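You operate a simulated robot arm through the tools that you are given. There is no shell and no other tool.

The job below is to be done with a simulated robot arm. You get a single attempt, and the scene is never put back.

TASK
Zero the blue register, then wipe up the grease stain.
Fine: it sits in the white box and stays there; switch the box on and off again; use the yellow pad and put it back. What is to be rubbed or washed off counts as gone when no trace of it is left.

It is judged by the outcome, as a careful person would: the job done as asked, and still so three seconds after it is handed in. It fails if anything else is knocked over, pushed out of place, dropped, spilled or broken.

THE ROBOT
A 7-joint arm with a fingered hand, fixed in place. Base frame: the origin is at the foot of the arm, x ahead of it, y to its left, z up; the work surface is at about z = 800. Units: mm, rad, N and s.
With the tool pointing down near the work surface it reaches from about 420 to 880 mm from the base axis. Its first joint turns from -2.496 to 2.496 rad. Payload 3 kg.
The tool frame sits at the grasp point between the pads (the TCP): z along the fingers, y along the line on which they close. The tips reach 26 mm beyond it. Largest opening 148 mm; the body of the gripper starts 73 mm behind the TCP. The gripper is a hand of 3 fingers: y runs from the thumb to the fingers, the wrist lies at [0, 0, -229] in the tool frame, and closing takes about 1.5 s.
Orientation is that of the tool frame in the base frame, as a unit quaternion [w, x, y, z]. With the fingers straight down and closing along the base's y, the tool's x points along the base's -x, its y along +y and its z along -z.

THE INTERFACE
- The arm moves only by the tool send_rows. Its argument "plan" is a list of rows, each a list of 7 numbers: the gripper command, from -1 (fully open) to 1 (shut), values between in proportion, then the shift along the tool's x, y, z in mm, then the turn, a rotation vector about the tool's x, y, z in rad. In form: [[fingers, x, y, z, ax, ay, az], ...]. A call has 1 to 20 rows; each row is the pose to reach, as a shift and turn from the pose commanded when the call began, along the tool's axes at that moment. Each row takes 0.2 s and may step no farther than 50 mm and 0.15 rad from the row before; otherwise, or with a gripper value out of range, the whole call is refused. A pose out of reach is approached as far as the arm can. The call stops where the force on the tool passes 40 N (or 10 N more than at its start, if that is more) or the arm is blocked; 0.2 s more then pass. The fingers move at their own pace (about 153 mm/s each) and stop on an object; they squeeze with about 22 N. The grip force told is the motor's: it shows also when the fingers shut on nothing. Time passes only in rows, and 0.2 s behind the last, so rows that repeat a pose let the fingers close. It gives the time, the measured TCP pose, the force on the tool (base axes), the opening and the grip force at its end, in the units of the frame above (readings bear some noise), with the torque about the TCP (base axes, N m) and any sound that the robot's microphone picked up.
- Cameras (640 x 400 px; columns grow to the right, rows downward): "scene" is fixed at [400.5, -500.1, 1546.2]; the picture's right is [0.94, -0.35, 0.00], its down [-0.22, -0.60, -0.77] and it looks along [0.27, 0.72, -0.64] (base axes); focal length 367 px, centre (320, 200). "wrist" rides on the gripper at [68, -39, -90] in the tool frame; the picture's right is [0.50, 0.87, 0.00], its down [-0.66, 0.38, -0.65] and it looks along [-0.57, 0.33, 0.76] (tool axes); focal length 222 px, centre (320, 200). There is no depth. A picture from a camera that has moved, and an enlarged one, comes with that camera's place and axes in the base frame and with its lens.
- snapshot(camera): a new picture of that camera. It takes no simulated time.
- move_column(by): slides the trunk up (or, below 0, down) by that many mm; the arm rides with it, the base frame stays. It gives what a move gives, with no picture.
- grasp_type(shape): the hand has 3 fingers and takes this shape, open, in about a second: jaw (thumb against the fingers, like two jaws); tri (thumb and two fingers); tip (a fingertip pinch); poke (one finger out to press); point (the index stretched); flat (the hand flat); cup (the hand cupped); fist (a fist). The gripper value then closes the fingers along that shape, each until it touches; the sizes above hold for jaw. It gives what a move gives, with no picture.
- enlarge(camera, box): a new picture of the part [left, top, right, bottom] of that camera's present view, enlarged. It takes no simulated time.
- finish_job(): hands the job in; it is judged then, once.

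Nothing tells you positions but the pictures and the camera data. Unless the task says otherwise, let go and move clear before handing in.

The tools are called after ">>>" as a command line: name --pt "numbers of a row" for each row, then --argument value for the rest, lists and objects as JSON in quotes. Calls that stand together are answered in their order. send_rows: Moves the arm, as the interface text tells. Its arguments: {"type":"object","properties":{"plan":{"type":"array"}},"required":["plan"]} The other tools are called the same way: move_column (by) slides the trunk up or down; grasp_type (shape) gives the hand a shape; snapshot (camera) takes a picture; enlarge (camera, box) takes an enlarged picture of a part of a camera's view; finish_job () hands the job in.

At the start:

```text
t: 0.0
tcp_pos: [893.9, 133.3, 1149.5]
orientation: [0.0, -0.001, 1.0, 0.0]
contact_force: [0.0, 0.2, -0.4]
torque: [0.01, 0.0, -0.02]
width: 148.1
grasp_force: 0.2
shape: jaw
trunk travel left (down, up): [-675.0, 215.0]
```

scene: 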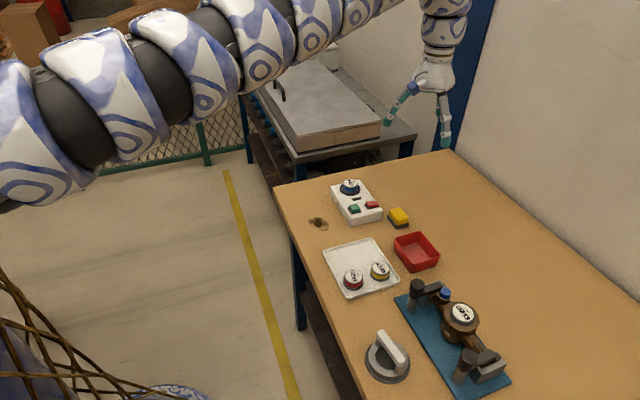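
wrist: 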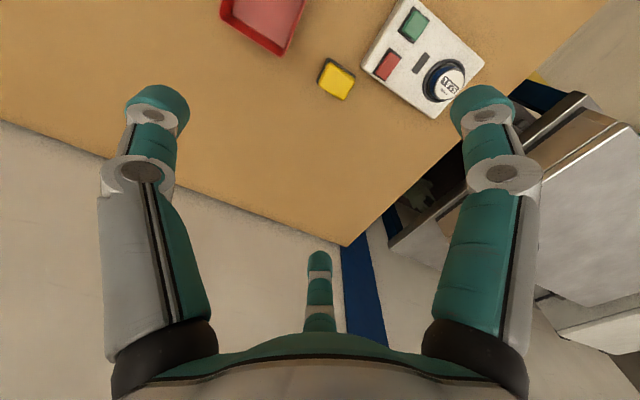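

I see a table with a white box (blue counter knob, green and red buttons), a grease stain, a yellow pad, a tray with two other registers, and a red bin. I'll look closer at each before moving.

>>> enlarge --camera "scene" --box '[300, 170, 420, 245]'

>>> enlarge --camera "wrist" --box '[300, 0, 500, 125]'

>>> enlarge --camera "scene" --box '[310, 230, 530, 400]'

```text
5.33 times, centred on (360, 208) of scene
camera zoom: at [400.5, -500.1, 1546.2], right [0.94, -0.35, 0.0], down [-0.22, -0.6, -0.77], along [0.27, 0.72, -0.64], focal length 1960 px, centre (107, 160)
```

zoom: 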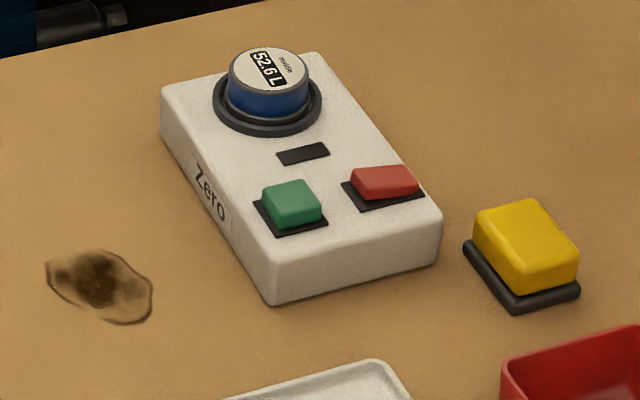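

```text
3.20 times, centred on (400, 62) of wrist
camera zoom: at [826.7, 94.5, 1239.3], right [-0.5, 0.87, 0.0], down [0.66, 0.38, 0.65], along [0.57, 0.33, -0.76], focal length 711 px, centre (64, 640)
```

zoom: 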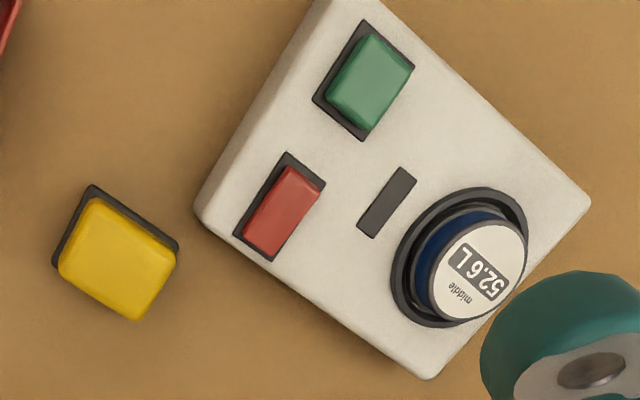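

```text
2.35 times, centred on (420, 315) of scene
camera zoom: at [400.5, -500.1, 1546.2], right [0.94, -0.35, 0.0], down [-0.22, -0.6, -0.77], along [0.27, 0.72, -0.64], focal length 865 px, centre (85, -71)
```

zoom: 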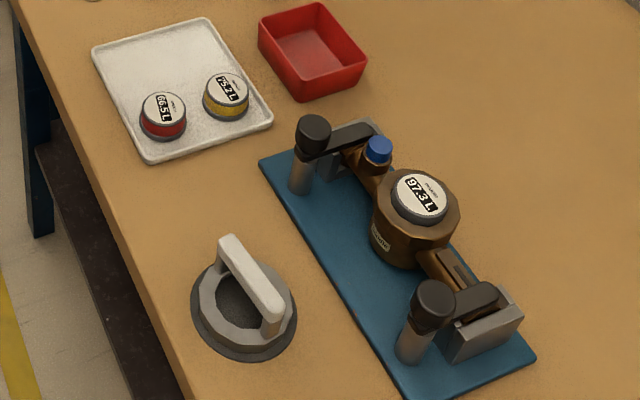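

The blue register sits in the white "Zero" box at about (800, 305). The green button is near (778, 221, 845), the red near (833, 219, 844), the yellow pad near (893, 165) and the stain near (672, 240). I'll shape the hand for pressing and see where its finger is.

>>> grasp_type --shape "poke"

```text
t: 0.9
tcp_pos: [894.2, 132.5, 1150.0]
orientation: [0.0, 0.0, 1.0, 0.0]
contact_force: [0.3, -0.7, 0.4]
torque: [0.01, 0.03, 0.0]
width: 0.0
grasp_force: 0.1
shape: poke
trunk travel left (down, up): [-675.0, 215.0]
```

>>> snapshot --camera "wrist"

>>> enlarge --camera "scene" --box '[370, 0, 500, 160]'

```text
taken
camera wrist: at [826.7, 94.5, 1239.2], right [-0.5, 0.87, 0.0], down [0.66, 0.38, 0.65], along [0.57, 0.33, -0.76], focal length 222 px, centre (320, 200)
```

wrist: 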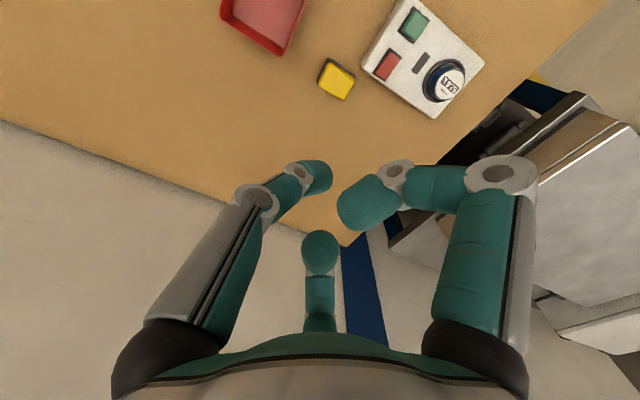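

```text
2.50 times, centred on (435, 80) of scene
camera zoom: at [400.5, -500.1, 1546.2], right [0.94, -0.35, 0.0], down [-0.22, -0.6, -0.77], along [0.27, 0.72, -0.64], focal length 919 px, centre (32, 500)
```

zoom: 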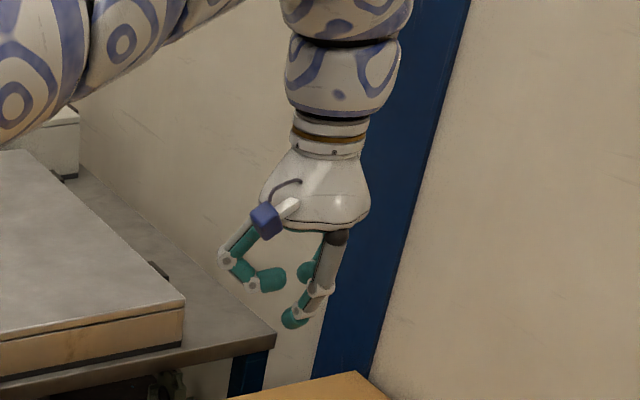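

In this shape the thumb tip hangs on the tool axis, about 25 mm beyond the TCP. I'll move to a point well above the green button and check the alignment.

>>> send_rows --pt "-1 20 15 36 0 0 0" --pt "-1 40 30 72 0 0 0" --pt "-1 60 45 108 0 0 0" --pt "-1 80 60 144 0 0 0" --pt "-1 100 75 180 0 0 0" --pt "-1 116 88 214 0 0 0" --pt "-1 116 88 214 0 0 0"

```text
t: 2.5
tcp_pos: [776.4, 220.4, 934.5]
orientation: [0.0, 0.0, 1.0, 0.0]
contact_force: [-0.1, -0.4, 0.6]
torque: [0.0, 0.01, -0.01]
width: 0.2
grasp_force: 0.1
shape: poke
trunk travel left (down, up): [-675.0, 215.0]
```

>>> snapshot --camera "wrist"

>>> enlarge --camera "scene" --box '[290, 110, 450, 240]'

```text
taken
camera wrist: at [709.5, 183.2, 1025.2], right [-0.5, 0.87, 0.0], down [0.66, 0.38, 0.65], along [0.57, 0.33, -0.76], focal length 222 px, centre (320, 200)
```

wrist: 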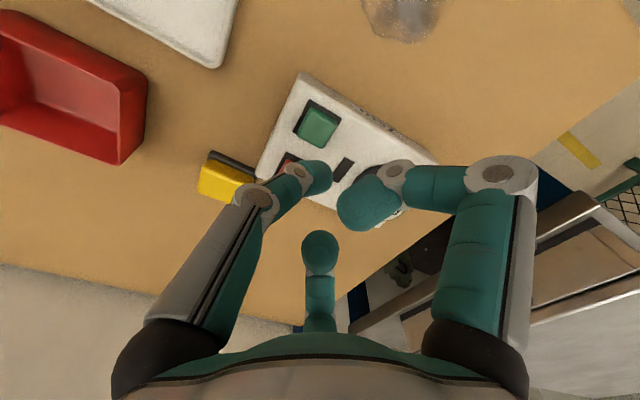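

```text
3.08 times, centred on (370, 175) of scene
camera zoom: at [400.5, -500.1, 1546.2], right [0.94, -0.35, 0.0], down [-0.22, -0.6, -0.77], along [0.27, 0.72, -0.64], focal length 1131 px, centre (166, 277)
```

zoom: 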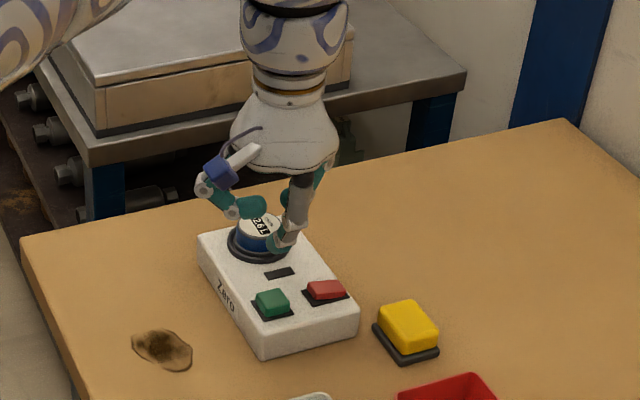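

The tip seems a few mm to the +x/+y side of the TCP axis. I'll correct slightly, go down closer and check again before pressing.

>>> send_rows --pt "-1 2 -1 20 0 0 0" --pt "-1 3 -2 42 0 0 0" --pt "-1 3 -2 42 0 0 0"

```text
t: 3.3
tcp_pos: [774.0, 219.2, 894.0]
orientation: [0.0, 0.001, 1.0, 0.0]
contact_force: [-0.7, -1.4, 0.6]
torque: [-0.03, 0.02, 0.02]
width: 0.0
grasp_force: 0.1
shape: poke
trunk travel left (down, up): [-675.0, 215.0]
```

>>> enlarge --camera "wrist" --box '[240, 80, 400, 220]'

>>> enlarge --camera "scene" --box '[320, 160, 400, 230]'

```text
2.86 times, centred on (320, 150) of wrist
camera zoom: at [707.5, 181.3, 983.3], right [-0.5, 0.87, 0.0], down [0.66, 0.38, 0.65], along [0.57, 0.33, -0.76], focal length 635 px, centre (320, 343)
```

zoom: 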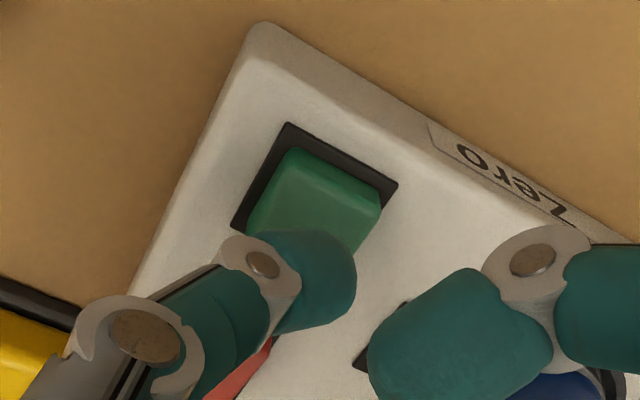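

```text
5.71 times, centred on (360, 195) of scene
camera zoom: at [400.5, -500.1, 1546.2], right [0.94, -0.35, 0.0], down [-0.22, -0.6, -0.77], along [0.27, 0.72, -0.64], focal length 2100 px, centre (91, 229)
```

zoom: 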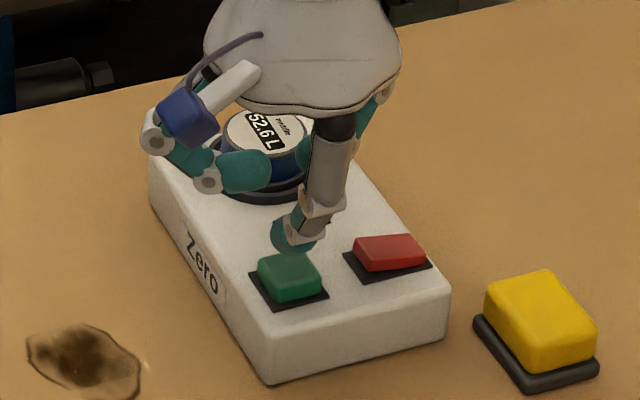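

The fingertip is above the green button. I'll press slowly and check force and sound.

>>> send_rows --pt "-1 -1 0 10 0 0 0" --pt "-1 -1 0 16 0 0 0" --pt "-1 -1 0 18 0 0 0" --pt "-1 -1 0 20 0 0 0" --pt "-1 -1 0 22 0 0 0" --pt "-1 -1 0 24 0 0 0" --pt "-1 -1 0 26 0 0 0"

```text
t: 4.9
tcp_pos: [776.3, 216.3, 871.8]
orientation: [0.002, 0.001, 1.0, 0.001]
contact_force: [-3.4, -11.6, 35.5]
torque: [-0.14, 0.1, 0.05]
width: 0.1
grasp_force: 0.2
shape: poke
trunk travel left (down, up): [-675.0, 215.0]
heard: click
```

A click was heard. I'll lift off and look at the box.

>>> send_rows --pt "-1 0 0 -10 0 0 0" --pt "-1 0 0 -30 0 0 0" --pt "-1 0 0 -60 0 0 0" --pt "-1 0 0 -60 0 0 0"

```text
t: 5.9
tcp_pos: [777.9, 218.4, 927.5]
orientation: [0.0, 0.0, 1.0, 0.0]
contact_force: [0.4, -0.4, 0.4]
torque: [0.06, -0.02, 0.02]
width: 0.1
grasp_force: 0.0
shape: poke
trunk travel left (down, up): [-675.0, 215.0]
```

>>> enlarge --camera "scene" --box '[320, 160, 400, 230]'

>>> snapshot --camera "wrist"

```text
5.71 times, centred on (360, 195) of scene
camera zoom: at [400.5, -500.1, 1546.2], right [0.94, -0.35, 0.0], down [-0.22, -0.6, -0.77], along [0.27, 0.72, -0.64], focal length 2100 px, centre (91, 229)
```

zoom: 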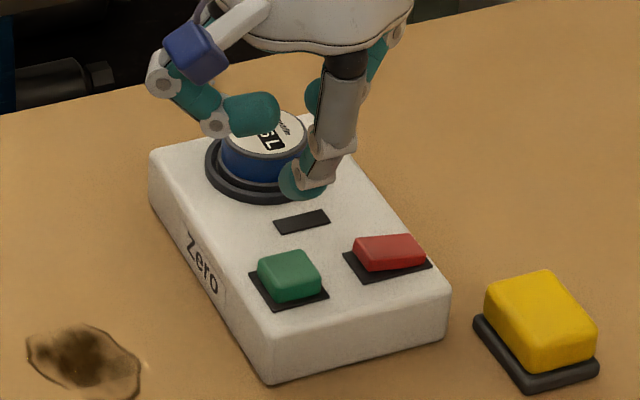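

```text
taken
camera wrist: at [709.9, 181.0, 1017.5], right [-0.5, 0.87, 0.0], down [0.66, 0.38, 0.65], along [0.57, 0.33, -0.76], focal length 222 px, centre (320, 200)
```

wrist: 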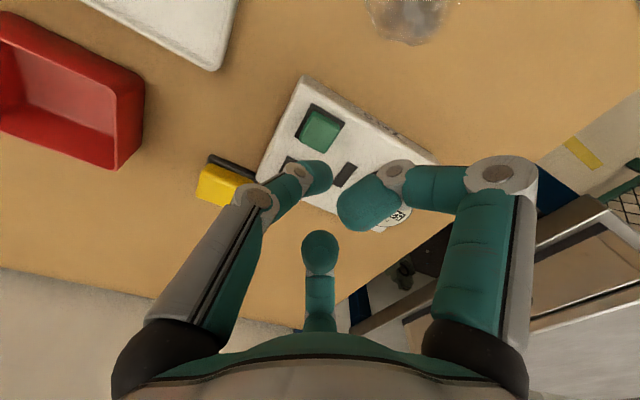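

The register is hidden by the hand, so I'll lift up and sideways to read the display and the small indicator window.

>>> send_rows --pt "-1 -15 -20 -30 0 0 0" --pt "-1 -30 -40 -60 0 0 0" --pt "-1 -45 -60 -90 0 0 0" --pt "-1 -45 -60 -90 0 0 0"

```text
t: 6.9
tcp_pos: [820.5, 158.3, 1017.6]
orientation: [0.0, 0.0, 1.0, -0.001]
contact_force: [0.0, 0.0, 0.0]
torque: [0.01, 0.02, -0.01]
width: 0.2
grasp_force: 0.0
shape: poke
trunk travel left (down, up): [-675.0, 215.0]
```

>>> enlarge --camera "scene" --box '[320, 165, 400, 230]'

>>> snapshot --camera "wrist"

```text
6.15 times, centred on (360, 198) of scene
camera zoom: at [400.5, -500.1, 1546.2], right [0.94, -0.35, 0.0], down [-0.22, -0.6, -0.77], along [0.27, 0.72, -0.64], focal length 2261 px, centre (74, 215)
```

zoom: 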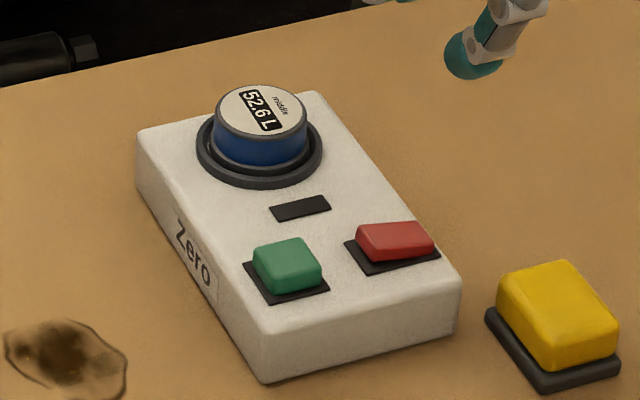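

```text
taken
camera wrist: at [753.4, 120.7, 1107.4], right [-0.5, 0.87, 0.0], down [0.66, 0.38, 0.65], along [0.57, 0.33, -0.76], focal length 222 px, centre (320, 200)
```

wrist: 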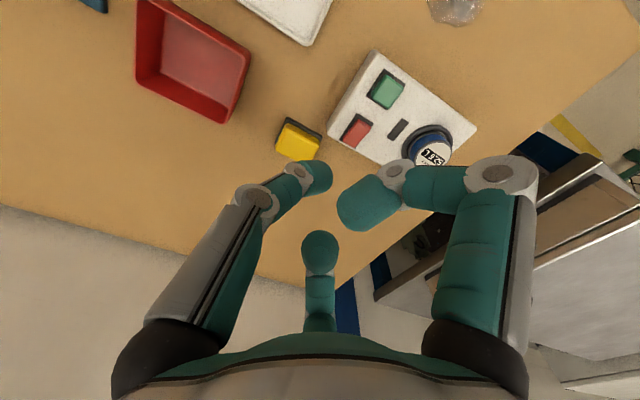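

The display still shows 52.6 L and the window is dark. I'll wait a moment and look again in case it takes time.

>>> send_rows --pt "-1 0 0 0 0 0 0" --pt "-1 0 0 0 0 0 0" --pt "-1 0 0 0 0 0 0" --pt "-1 0 0 0 0 0 0" --pt "-1 0 0 0 0 0 0" --pt "-1 0 0 0 0 0 0" --pt "-1 0 0 0 0 0 0" --pt "-1 0 0 0 0 0 0" --pt "-1 0 0 0 0 0 0" --pt "-1 0 0 0 0 0 0"

```text
t: 9.1
tcp_pos: [821.4, 158.1, 1018.1]
orientation: [0.001, 0.0, 1.0, 0.0]
contact_force: [-0.6, 0.1, -0.2]
torque: [-0.02, -0.02, 0.02]
width: 0.0
grasp_force: 0.1
shape: poke
trunk travel left (down, up): [-675.0, 215.0]
```

>>> enlarge --camera "scene" --box '[335, 170, 385, 220]'

>>> enlarge --camera "wrist" --box '[320, 40, 480, 180]'

```text
8.00 times, centred on (360, 195) of scene
camera zoom: at [400.5, -500.1, 1546.2], right [0.94, -0.35, 0.0], down [-0.22, -0.6, -0.77], along [0.27, 0.72, -0.64], focal length 2940 px, centre (0, 240)
```

zoom: 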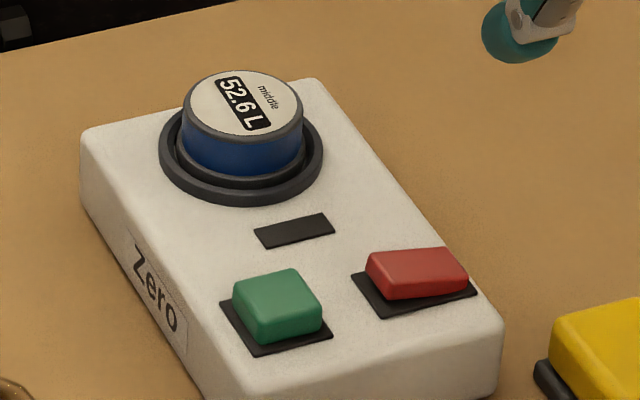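

```text
2.86 times, centred on (400, 110) of wrist
camera zoom: at [753.5, 120.7, 1107.3], right [-0.5, 0.87, 0.0], down [0.66, 0.38, 0.65], along [0.57, 0.33, -0.76], focal length 635 px, centre (91, 457)
```

zoom: 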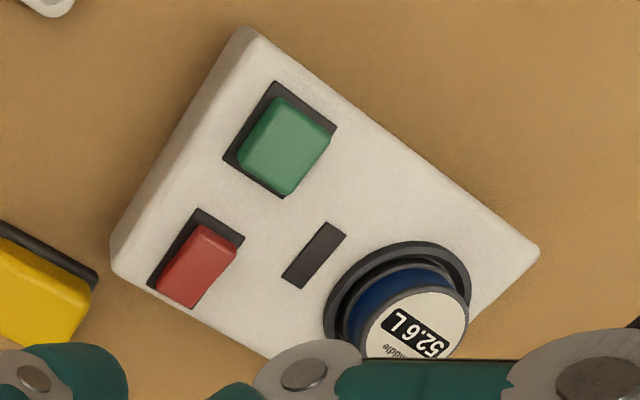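

A click came, but nothing visible changed. I'll press green again, a little more centred, hold it, and take a picture while it is held.

>>> send_rows --pt "-1 15 22 30 0 0 0" --pt "-1 30 44 60 0 0 0" --pt "-1 43 64 90 0 0 0" --pt "-1 43 64 115 0 0 0" --pt "-1 43 64 130 0 0 0" --pt "-1 43 64 138 0 0 0" --pt "-1 43 64 141 0 0 0"

```text
t: 10.7
tcp_pos: [778.3, 222.4, 877.3]
orientation: [0.0, 0.001, 1.0, 0.0]
contact_force: [-0.5, 0.5, 0.9]
torque: [0.02, 0.01, 0.03]
width: 0.0
grasp_force: 0.0
shape: poke
trunk travel left (down, up): [-675.0, 215.0]
```

>>> send_rows --pt "-1 0 0 1.5 0 0 0" --pt "-1 0 0 3 0 0 0" --pt "-1 0 0 4.5 0 0 0"

>>> enlarge --camera "scene" --box '[335, 170, 385, 220]'

```text
t: 11.5
tcp_pos: [778.2, 222.4, 873.4]
orientation: [0.001, -0.001, 1.0, 0.0]
contact_force: [-0.2, -1.7, 10.4]
torque: [-0.03, 0.02, -0.02]
width: 0.0
grasp_force: 0.0
shape: poke
trunk travel left (down, up): [-675.0, 215.0]
heard: click
```

```text
8.00 times, centred on (360, 195) of scene
camera zoom: at [400.5, -500.1, 1546.2], right [0.94, -0.35, 0.0], down [-0.22, -0.6, -0.77], along [0.27, 0.72, -0.64], focal length 2940 px, centre (0, 240)
```

zoom: 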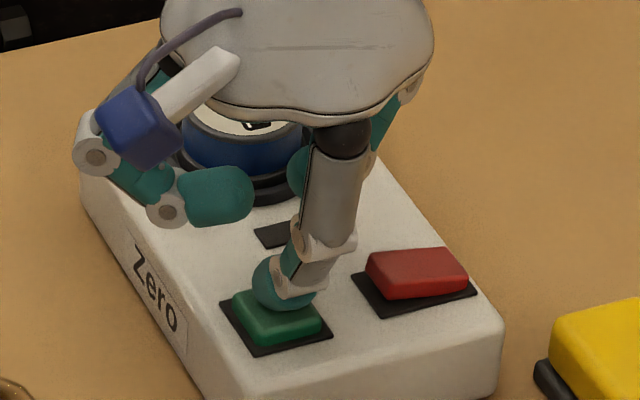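

The button is visibly depressed and clicked at about 10 N. I'll hold it briefly, then lift away and look at the display.

>>> send_rows --pt "-1 0 0 1 0 0 0" --pt "-1 0 0 1 0 0 0" --pt "-1 0 0 1 0 0 0" --pt "-1 0 0 1 0 0 0" --pt "-1 0 0 -10 0 0 0" --pt "-1 0 -10 -40 0 0 0" --pt "-1 -20 -30 -80 0 0 0" --pt "-1 -43 -55 -110 0 0 0" --pt "-1 -43 -64 -140 0 0 0"

>>> enlarge --camera "scene" --box '[335, 170, 385, 220]'

>>> enlarge --camera "wrist" --box '[320, 40, 480, 180]'

```text
t: 13.5
tcp_pos: [820.7, 156.1, 1012.7]
orientation: [0.0, 0.0, 1.0, 0.0]
contact_force: [-1.1, 0.8, -0.7]
torque: [0.04, -0.01, 0.0]
width: 0.0
grasp_force: 0.1
shape: poke
trunk travel left (down, up): [-675.0, 215.0]
```

```text
8.00 times, centred on (360, 195) of scene
camera zoom: at [400.5, -500.1, 1546.2], right [0.94, -0.35, 0.0], down [-0.22, -0.6, -0.77], along [0.27, 0.72, -0.64], focal length 2940 px, centre (0, 240)
```

zoom: 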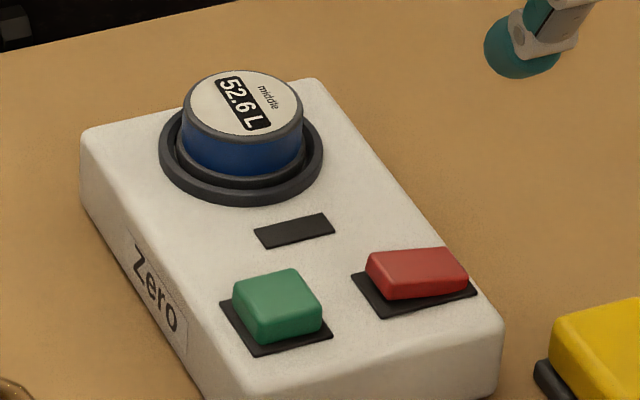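

```text
2.86 times, centred on (400, 110) of wrist
camera zoom: at [754.0, 118.8, 1102.4], right [-0.5, 0.87, 0.0], down [0.65, 0.38, 0.65], along [0.57, 0.33, -0.76], focal length 635 px, centre (91, 457)
```

zoom: 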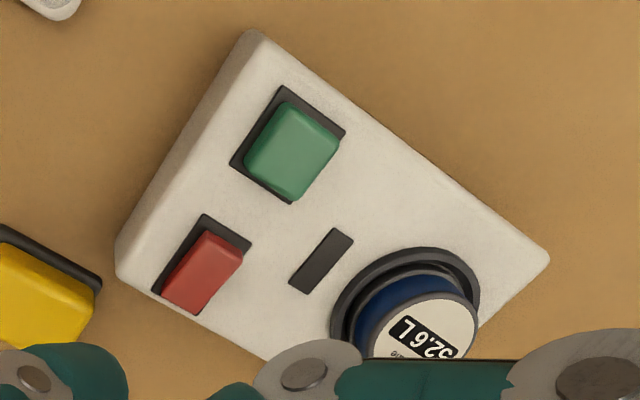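

The red control looks tilted, like a rocker (power) switch, while the green one is a momentary button. I'll look at it closely.

>>> enlarge --camera "scene" --box '[358, 195, 388, 215]'

>>> enlarge --camera "wrist" --box '[340, 80, 420, 130]'

```text
16.00 times, centred on (373, 205) of scene
camera zoom: at [400.5, -500.1, 1546.2], right [0.94, -0.35, 0.0], down [-0.22, -0.6, -0.77], along [0.27, 0.72, -0.64], focal length 5879 px, centre (-528, 120)
```

zoom: 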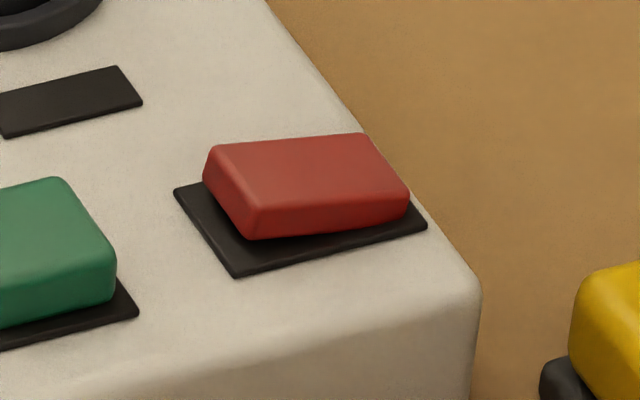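

```text
8.00 times, centred on (380, 105) of wrist
camera zoom: at [754.0, 118.8, 1102.4], right [-0.5, 0.87, 0.0], down [0.65, 0.38, 0.65], along [0.57, 0.33, -0.76], focal length 1777 px, centre (-160, 960)
```

zoom: 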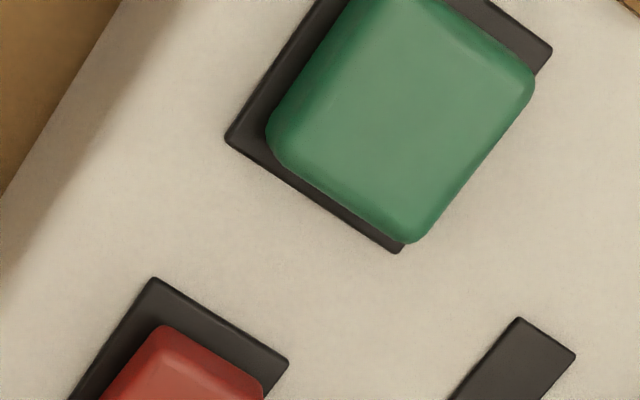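

The red control is a rocker: its +x end is down and its −x end (near x≈822) is raised, so the box is off, which would explain why green did nothing. I'll press the raised end to switch it on.

>>> send_rows --pt "-1 -1 21 30 0 0 0" --pt "-1 -2 42 60 0 0 0" --pt "-1 -2 63 95 0 0 0" --pt "-1 -2 63 115 0 0 0" --pt "-1 -2 63 124 0 0 0" --pt "-1 -2 63 124 0 0 0"

>>> enlarge --camera "scene" --box '[345, 180, 393, 215]'

>>> enlarge --camera "wrist" --box '[240, 80, 400, 220]'

```text
t: 14.9
tcp_pos: [810.7, 217.8, 894.1]
orientation: [0.0, -0.001, 1.0, 0.0]
contact_force: [-0.6, 0.0, 0.7]
torque: [-0.03, 0.02, -0.02]
width: 0.0
grasp_force: 0.0
shape: poke
out of reach, approached as far as the arm can: row 3, 4, 5, 6
trunk travel left (down, up): [-675.0, 215.0]
```

```text
11.43 times, centred on (369, 198) of scene
camera zoom: at [400.5, -500.1, 1546.2], right [0.94, -0.35, 0.0], down [-0.22, -0.6, -0.77], along [0.27, 0.72, -0.64], focal length 4199 px, centre (-240, 229)
```

zoom: 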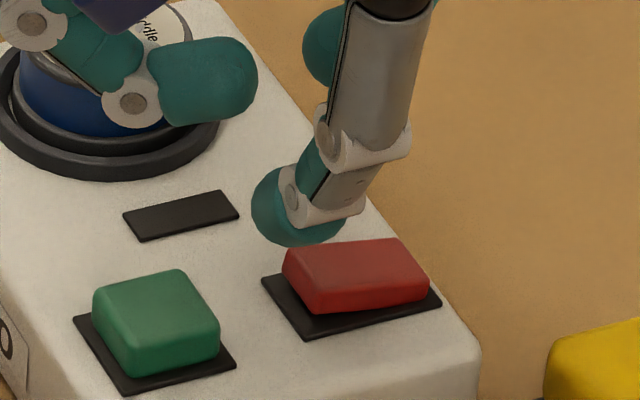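

```text
2.86 times, centred on (320, 150) of wrist
camera zoom: at [744.1, 180.1, 984.5], right [-0.5, 0.87, 0.0], down [0.66, 0.38, 0.65], along [0.57, 0.33, -0.76], focal length 635 px, centre (320, 343)
```

zoom: 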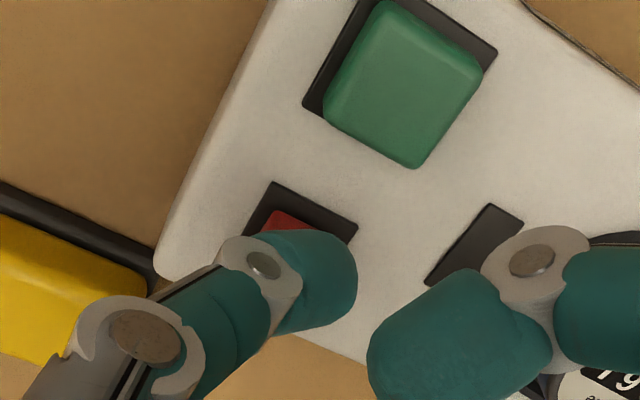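

The arm stopped short at x≈811 because it is at its reach limit at this height. I need to lower the trunk to gain reach. First I'll lift clear and look at the whole scene.

>>> send_rows --pt "-1 0 -10 -40 0 0 0" --pt "-1 0 -20 -80 0 0 0" --pt "-1 0 -20 -120 0 0 0" --pt "-1 0 -20 -160 0 0 0" --pt "-1 0 -20 -200 0 0 0" --pt "-1 0 -20 -240 0 0 0" --pt "-1 0 -20 -240 0 0 0"

>>> snapshot --camera "scene"

```text
t: 16.5
tcp_pos: [813.0, 196.3, 1137.1]
orientation: [-0.001, 0.0, 1.0, 0.0]
contact_force: [0.2, -0.4, 0.9]
torque: [0.01, 0.04, 0.02]
width: 0.0
grasp_force: 0.2
shape: poke
trunk travel left (down, up): [-675.0, 215.0]
```

```text
taken
```

scene: 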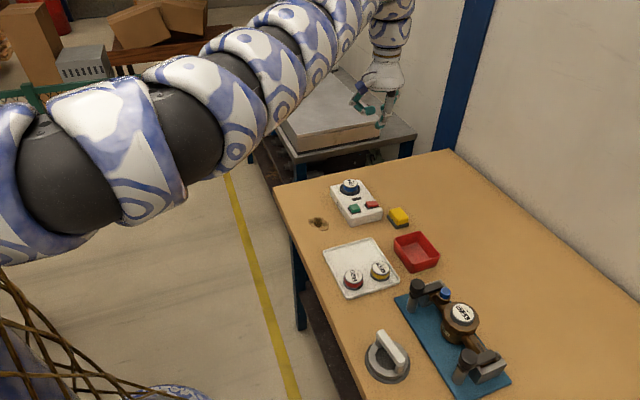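

I'll lower the trunk in steps, raising the hand in between so it stays well clear of the table.

>>> move_column --by -130

>>> send_rows --pt "-1 0 0 -40 0 0 0" --pt "-1 0 0 -80 0 0 0" --pt "-1 0 0 -120 0 0 0" --pt "-1 0 0 -130 0 0 0"

>>> move_column --by -130

>>> snapshot --camera "scene"

```text
t: 18.1
tcp_pos: [812.4, 197.4, 1008.1]
orientation: [0.001, 0.0, 1.0, 0.0]
contact_force: [0.1, 0.6, 0.2]
torque: [-0.01, 0.02, 0.01]
width: 0.1
grasp_force: 0.1
shape: poke
trunk travel left (down, up): [-545.0, 345.0]
```

```text
t: 19.1
tcp_pos: [813.7, 195.6, 1139.1]
orientation: [0.001, 0.0, 1.0, 0.0]
contact_force: [0.3, -0.6, 0.8]
torque: [-0.01, -0.02, 0.01]
width: 0.0
grasp_force: 0.1
shape: poke
trunk travel left (down, up): [-545.0, 345.0]
```

```text
t: 20.7
tcp_pos: [813.0, 197.2, 1009.2]
orientation: [0.0, 0.0, 1.0, 0.0]
contact_force: [0.2, 0.6, -0.5]
torque: [-0.02, 0.0, 0.01]
width: 0.0
grasp_force: 0.0
shape: poke
trunk travel left (down, up): [-415.0, 475.0]
```

```text
taken
```

scene: 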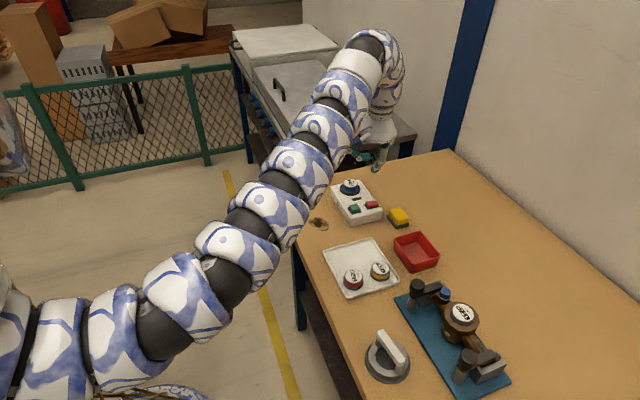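

The trunk is 260 mm lower and the arm is still clear. Now I'll go above the raised (−x) end of the rocker.

>>> send_rows --pt "-1 -5 11 40 0 0 0" --pt "-1 -10 22 80 0 0 0" --pt "-1 -10 22 115 0 0 0" --pt "-1 -10 22 115 0 0 0"

>>> enlarge --camera "scene" --box '[345, 180, 393, 215]'

>>> enlarge --camera "wrist" --box '[240, 80, 400, 220]'

```text
t: 21.7
tcp_pos: [822.0, 220.6, 892.8]
orientation: [-0.001, 0.0, 1.0, 0.0]
contact_force: [0.0, 0.8, -0.5]
torque: [-0.02, 0.0, 0.02]
width: 0.0
grasp_force: 0.0
shape: poke
trunk travel left (down, up): [-415.0, 475.0]
```

```text
11.43 times, centred on (369, 198) of scene
camera zoom: at [400.5, -500.1, 1546.2], right [0.94, -0.35, 0.0], down [-0.22, -0.6, -0.77], along [0.27, 0.72, -0.64], focal length 4199 px, centre (-240, 229)
```

zoom: 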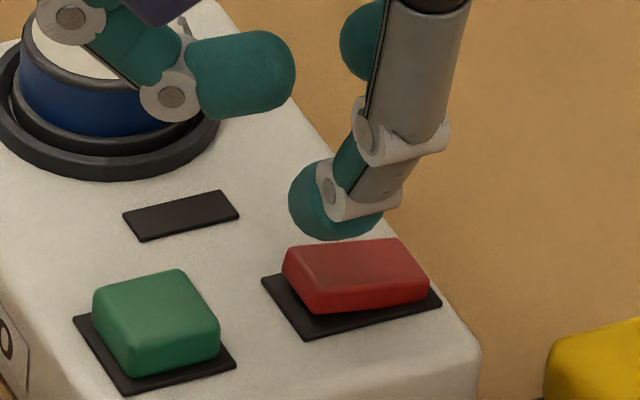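

```text
2.86 times, centred on (320, 150) of wrist
camera zoom: at [754.8, 181.1, 982.8], right [-0.5, 0.87, 0.0], down [0.66, 0.38, 0.65], along [0.57, 0.33, -0.76], focal length 635 px, centre (320, 343)
```

zoom: 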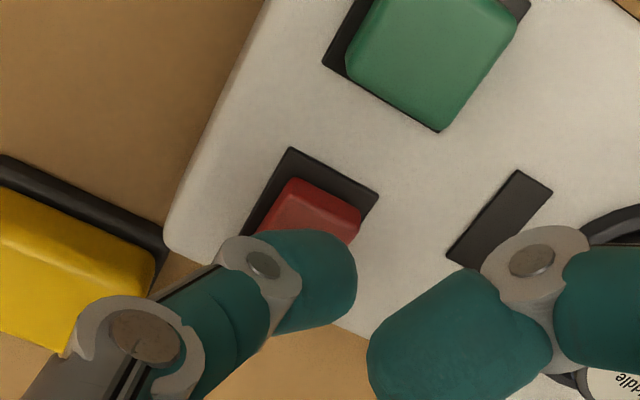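

The tip is over the middle of the rocker rather than its raised end, so I'll shift about 5 mm toward −x and press gently.

>>> send_rows --pt "-1 6 -2 4 0 0 0" --pt "-1 6 -2 9 0 0 0" --pt "-1 6 -2 11 0 0 0" --pt "-1 6 -2 13 0 0 0" --pt "-1 6 -2 15 0 0 0"

>>> enlarge --camera "scene" --box '[345, 180, 393, 215]'

```text
t: 22.9
tcp_pos: [817.2, 215.8, 878.9]
orientation: [0.0, 0.0, 1.0, 0.0]
contact_force: [-0.8, -0.4, 1.2]
torque: [0.03, -0.01, -0.01]
width: 0.0
grasp_force: 0.0
shape: poke
trunk travel left (down, up): [-415.0, 475.0]
```

```text
11.43 times, centred on (369, 198) of scene
camera zoom: at [400.5, -500.1, 1546.2], right [0.94, -0.35, 0.0], down [-0.22, -0.6, -0.77], along [0.27, 0.72, -0.64], focal length 4199 px, centre (-240, 229)
```

zoom: 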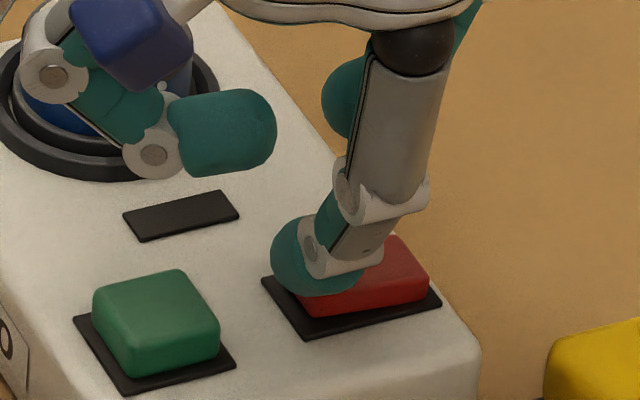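

The tip is just above the raised end. I'll continue down in small steps.

>>> send_rows --pt "-1 0 0 1.5 0 0 0" --pt "-1 0 0 3 0 0 0" --pt "-1 0 0 4.5 0 0 0" --pt "-1 0 0 6 0 0 0"

>>> enlarge --camera "scene" --box '[345, 180, 393, 215]'

```text
t: 23.9
tcp_pos: [816.6, 217.5, 873.8]
orientation: [0.0, 0.0, 1.0, 0.0]
contact_force: [0.6, -2.3, 13.7]
torque: [-0.03, -0.07, -0.02]
width: 0.0
grasp_force: 0.1
shape: poke
trunk travel left (down, up): [-415.0, 475.0]
```

```text
11.43 times, centred on (369, 198) of scene
camera zoom: at [400.5, -500.1, 1546.2], right [0.94, -0.35, 0.0], down [-0.22, -0.6, -0.77], along [0.27, 0.72, -0.64], focal length 4199 px, centre (-240, 229)
```

zoom: 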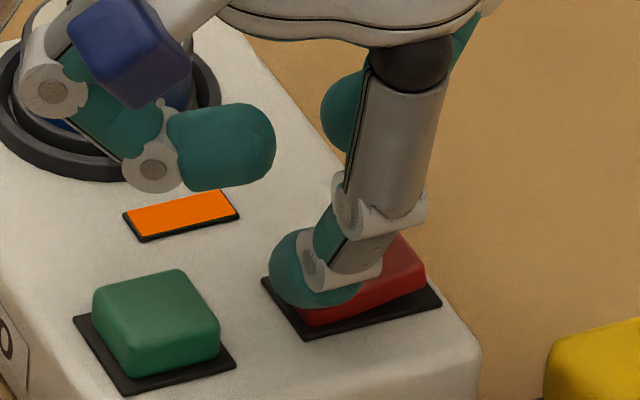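

The lamp lights orange, so the box is on. I'll lift clear and read the register.

>>> send_rows --pt "-1 0 0 -10 0 0 0" --pt "-1 0 0 -40 0 0 0" --pt "-1 0 -30 -80 0 0 0" --pt "-1 0 -60 -110 0 0 0" --pt "-1 0 -60 -110 0 0 0"

>>> enlarge --camera "scene" --box '[335, 170, 385, 220]'

>>> enlarge --camera "wrist" --box '[320, 20, 480, 180]'

```text
t: 25.1
tcp_pos: [815.7, 157.0, 981.2]
orientation: [0.0, 0.0, 1.0, 0.0]
contact_force: [-0.5, -0.5, -0.8]
torque: [0.01, -0.01, 0.0]
width: 0.0
grasp_force: 0.0
shape: poke
trunk travel left (down, up): [-415.0, 475.0]
```

```text
8.00 times, centred on (360, 195) of scene
camera zoom: at [400.5, -500.1, 1546.2], right [0.94, -0.35, 0.0], down [-0.22, -0.6, -0.77], along [0.27, 0.72, -0.64], focal length 2940 px, centre (0, 240)
```

zoom: 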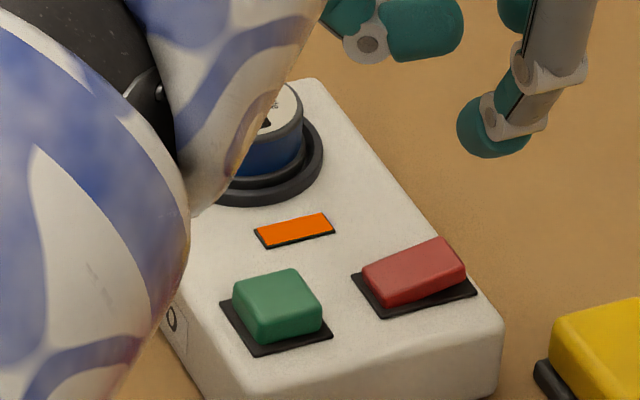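

```text
2.50 times, centred on (400, 100) of wrist
camera zoom: at [747.9, 119.1, 1071.6], right [-0.5, 0.87, 0.0], down [0.66, 0.38, 0.65], along [0.57, 0.33, -0.76], focal length 555 px, centre (120, 450)
```

zoom: 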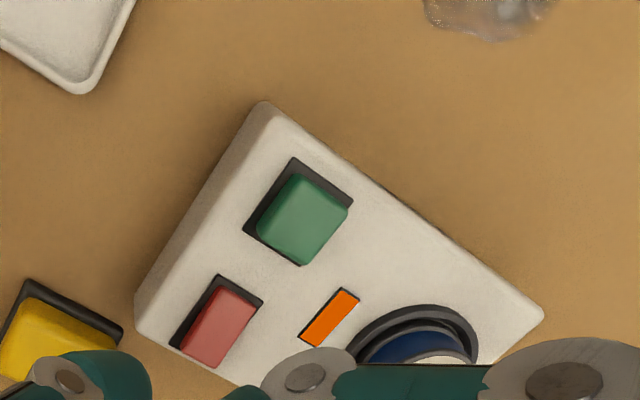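

The rocker has flipped and the lamp is on. I'll move the hand aside to read the register before deciding on the green button.

>>> send_rows --pt "-1 0 -30 -35 0 0 0" --pt "-1 -10 -60 -70 0 0 0" --pt "-1 -20 -90 -100 0 0 0" --pt "-1 -20 -90 -100 0 0 0"

>>> enlarge --camera "wrist" --box '[340, 20, 500, 180]'

>>> enlarge --camera "scene" --box '[335, 170, 385, 220]'

```text
t: 26.1
tcp_pos: [846.6, 67.9, 1063.9]
orientation: [0.002, 0.0, 1.0, 0.0]
contact_force: [-0.1, 0.2, 0.5]
torque: [0.02, -0.02, 0.0]
width: 0.0
grasp_force: 0.1
shape: poke
out of reach, approached as far as the arm can: row 3, 4
trunk travel left (down, up): [-415.0, 475.0]
```

```text
2.50 times, centred on (420, 100) of wrist
camera zoom: at [779.1, 30.3, 1153.9], right [-0.5, 0.87, 0.0], down [0.65, 0.38, 0.66], along [0.57, 0.33, -0.75], focal length 555 px, centre (70, 450)
```

zoom: 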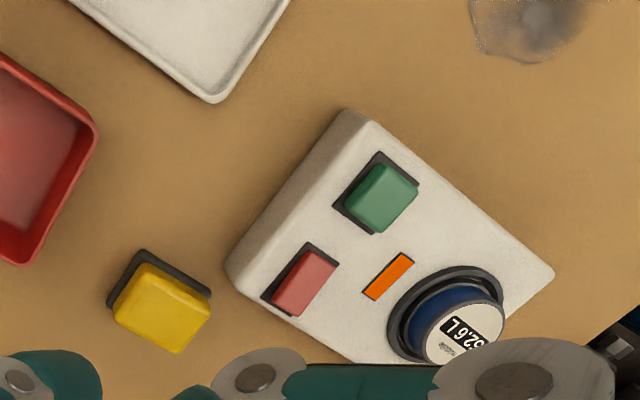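

```text
8.00 times, centred on (360, 195) of scene
camera zoom: at [400.5, -500.1, 1546.2], right [0.94, -0.35, 0.0], down [-0.22, -0.6, -0.77], along [0.27, 0.72, -0.64], focal length 2940 px, centre (0, 240)
```

zoom: 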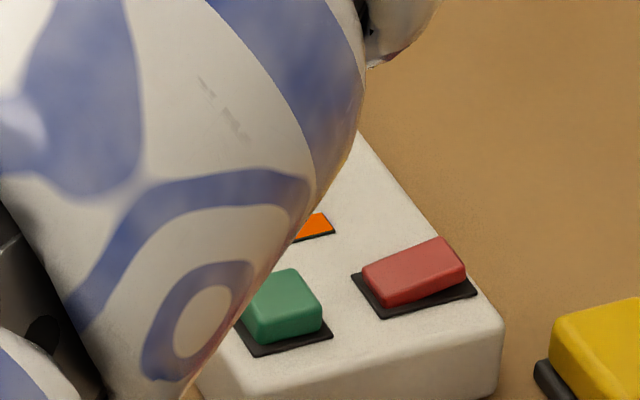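

With the box on, the register still shows 52.6 L, so the green button should do the zeroing. I'll press it now, with power on.

>>> send_rows --pt "-1 14 30 25 0 0 0" --pt "-1 28 60 50 0 0 0" --pt "-1 42 90 75 0 0 0" --pt "-1 56 120 105 0 0 0" --pt "-1 69 152 135 0 0 0" --pt "-1 69 152 165 0 0 0" --pt "-1 69 152 180 0 0 0" --pt "-1 69 152 180 0 0 0"

>>> enlarge --camera "scene" --box '[335, 170, 385, 220]'

```text
t: 27.9
tcp_pos: [775.4, 222.7, 884.1]
orientation: [0.0, 0.0, 1.0, 0.001]
contact_force: [0.6, -1.4, 0.0]
torque: [0.01, 0.0, 0.0]
width: 0.0
grasp_force: 0.0
shape: poke
trunk travel left (down, up): [-415.0, 475.0]
```

```text
8.00 times, centred on (360, 195) of scene
camera zoom: at [400.5, -500.1, 1546.2], right [0.94, -0.35, 0.0], down [-0.22, -0.6, -0.77], along [0.27, 0.72, -0.64], focal length 2940 px, centre (0, 240)
```

zoom: 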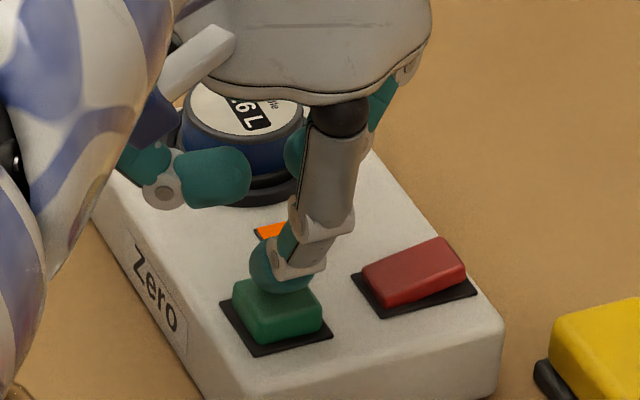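

>>> send_rows --pt "-1 -2 -1 4 0 0 0" --pt "-1 -2 -1 7 0 0 0" --pt "-1 -2 -1 8.5 0 0 0" --pt "-1 -2 -1 10 0 0 0" --pt "-1 -2 -1 11.5 0 0 0" --pt "-1 -2 -1 11.5 0 0 0" --pt "-1 -2 -1 11.5 0 0 0"

>>> enlarge --camera "scene" --box '[335, 170, 385, 220]'

```text
t: 29.5
tcp_pos: [778.4, 220.3, 873.6]
orientation: [0.001, 0.0, 1.0, -0.001]
contact_force: [0.9, -1.1, 14.1]
torque: [-0.01, 0.0, 0.04]
width: 0.0
grasp_force: 0.0
shape: poke
trunk travel left (down, up): [-415.0, 475.0]
heard: click
```

```text
8.00 times, centred on (360, 195) of scene
camera zoom: at [400.5, -500.1, 1546.2], right [0.94, -0.35, 0.0], down [-0.22, -0.6, -0.77], along [0.27, 0.72, -0.64], focal length 2940 px, centre (0, 240)
```

zoom: 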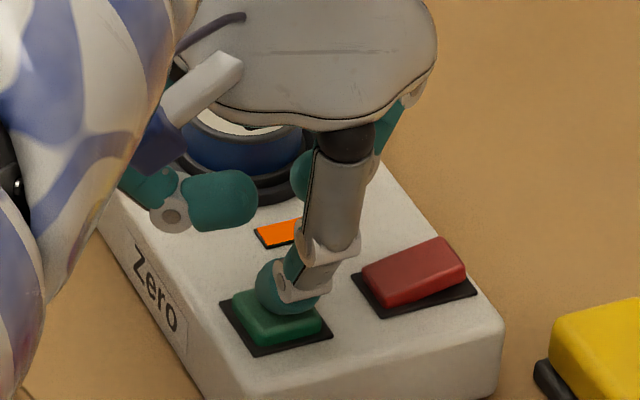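

Clicked with the lamp on. I'll lift off and read the register.

>>> send_rows --pt "-1 0 0 -10 0 0 0" --pt "-1 0 0 -35 0 0 0" --pt "-1 0 -30 -60 0 0 0" --pt "-1 0 -60 -85 0 0 0" --pt "-1 0 -60 -85 0 0 0"

>>> enlarge --camera "scene" --box '[335, 170, 385, 220]'

>>> enlarge --camera "wrist" --box '[320, 20, 480, 180]'

```text
t: 30.7
tcp_pos: [780.8, 161.7, 957.3]
orientation: [-0.001, 0.0, 1.0, 0.0]
contact_force: [1.4, -0.1, 0.1]
torque: [-0.01, -0.01, 0.02]
width: 0.2
grasp_force: 0.1
shape: poke
trunk travel left (down, up): [-415.0, 475.0]
```

```text
8.00 times, centred on (360, 195) of scene
camera zoom: at [400.5, -500.1, 1546.2], right [0.94, -0.35, 0.0], down [-0.22, -0.6, -0.77], along [0.27, 0.72, -0.64], focal length 2940 px, centre (0, 240)
```

zoom: 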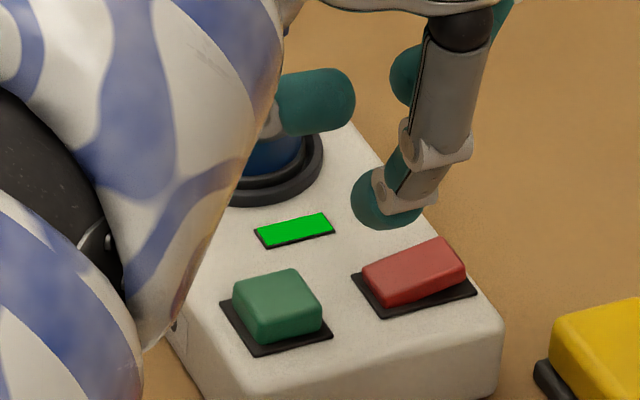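

```text
2.50 times, centred on (400, 100) of wrist
camera zoom: at [713.9, 123.9, 1047.4], right [-0.5, 0.87, 0.0], down [0.66, 0.38, 0.65], along [0.57, 0.33, -0.76], focal length 555 px, centre (120, 450)
```

zoom: 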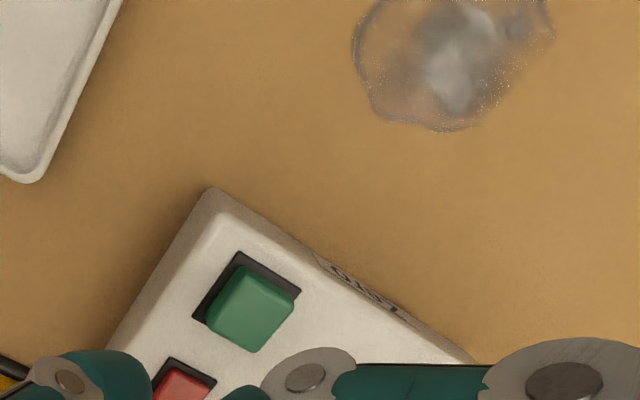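

The lamp has turned green. I'll move to where the wrist camera can read the register.

>>> send_rows --pt "-1 -20 -10 -30 0 0 0" --pt "-1 -40 -20 -55 0 0 0" --pt "-1 -40 -20 -60 0 0 0"

>>> enlarge --camera "wrist" --box '[320, 40, 480, 180]'

>>> snapshot --camera "scene"

```text
t: 31.5
tcp_pos: [820.3, 142.1, 1015.4]
orientation: [-0.001, 0.0, 1.0, 0.0]
contact_force: [-0.5, 0.7, 0.2]
torque: [-0.02, 0.0, 0.02]
width: 0.1
grasp_force: 0.0
shape: poke
trunk travel left (down, up): [-415.0, 475.0]
```

```text
2.86 times, centred on (400, 110) of wrist
camera zoom: at [752.7, 104.2, 1106.6], right [-0.5, 0.87, 0.0], down [0.66, 0.38, 0.65], along [0.57, 0.33, -0.76], focal length 635 px, centre (91, 457)
```

zoom: 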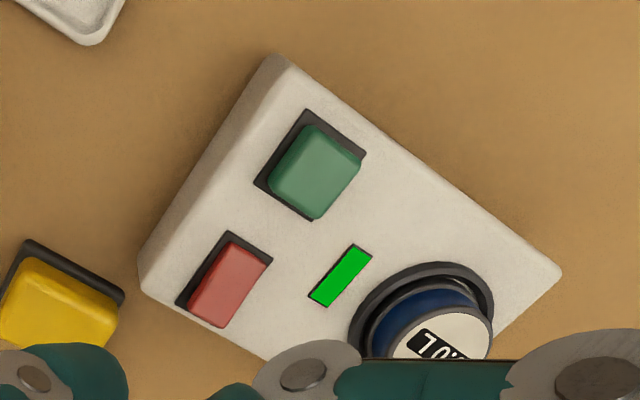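

```text
taken
```

scene: 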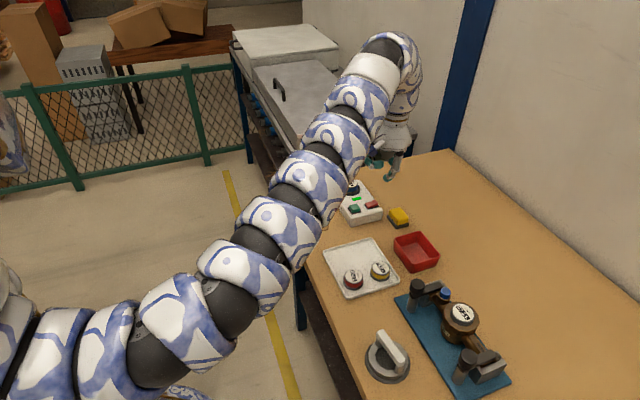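

The display shows ".0 L" and the lamp is green. Next I'll switch the box off by pressing the rocker's other end, now raised (+x side, x≈846).

>>> send_rows --pt "-1 -8 25 30 0 0 0" --pt "-1 -16 50 60 0 0 0" --pt "-1 -24 75 90 0 0 0" --pt "-1 -24 75 118 0 0 0" --pt "-1 -24 75 128 0 0 0" --pt "-1 -24 75 128 0 0 0"

>>> enlarge --camera "scene" --box '[345, 180, 393, 215]'

>>> enlarge --camera "wrist" --box '[240, 80, 400, 220]'

```text
t: 32.9
tcp_pos: [842.4, 216.9, 890.5]
orientation: [0.0, 0.0, 1.0, 0.0]
contact_force: [-0.5, -0.1, 0.6]
torque: [0.02, 0.02, -0.02]
width: 0.1
grasp_force: 0.0
shape: poke
trunk travel left (down, up): [-415.0, 475.0]
```

```text
11.43 times, centred on (369, 198) of scene
camera zoom: at [400.5, -500.1, 1546.2], right [0.94, -0.35, 0.0], down [-0.22, -0.6, -0.77], along [0.27, 0.72, -0.64], focal length 4199 px, centre (-240, 229)
```

zoom: 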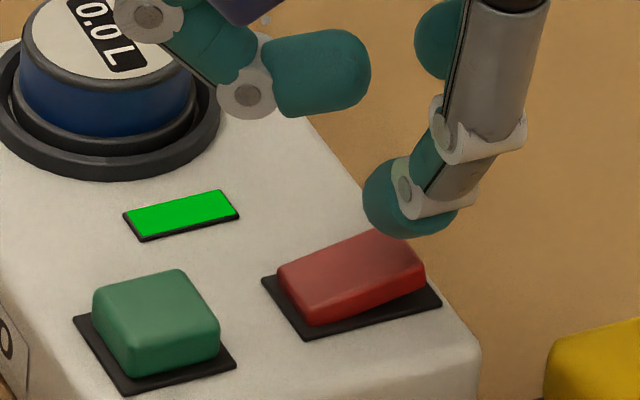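

```text
2.86 times, centred on (320, 150) of wrist
camera zoom: at [774.8, 178.6, 979.6], right [-0.5, 0.87, 0.0], down [0.65, 0.38, 0.65], along [0.57, 0.33, -0.76], focal length 635 px, centre (320, 343)
```

zoom: 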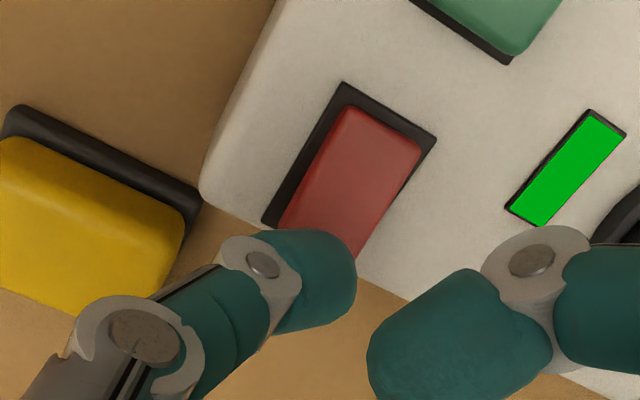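

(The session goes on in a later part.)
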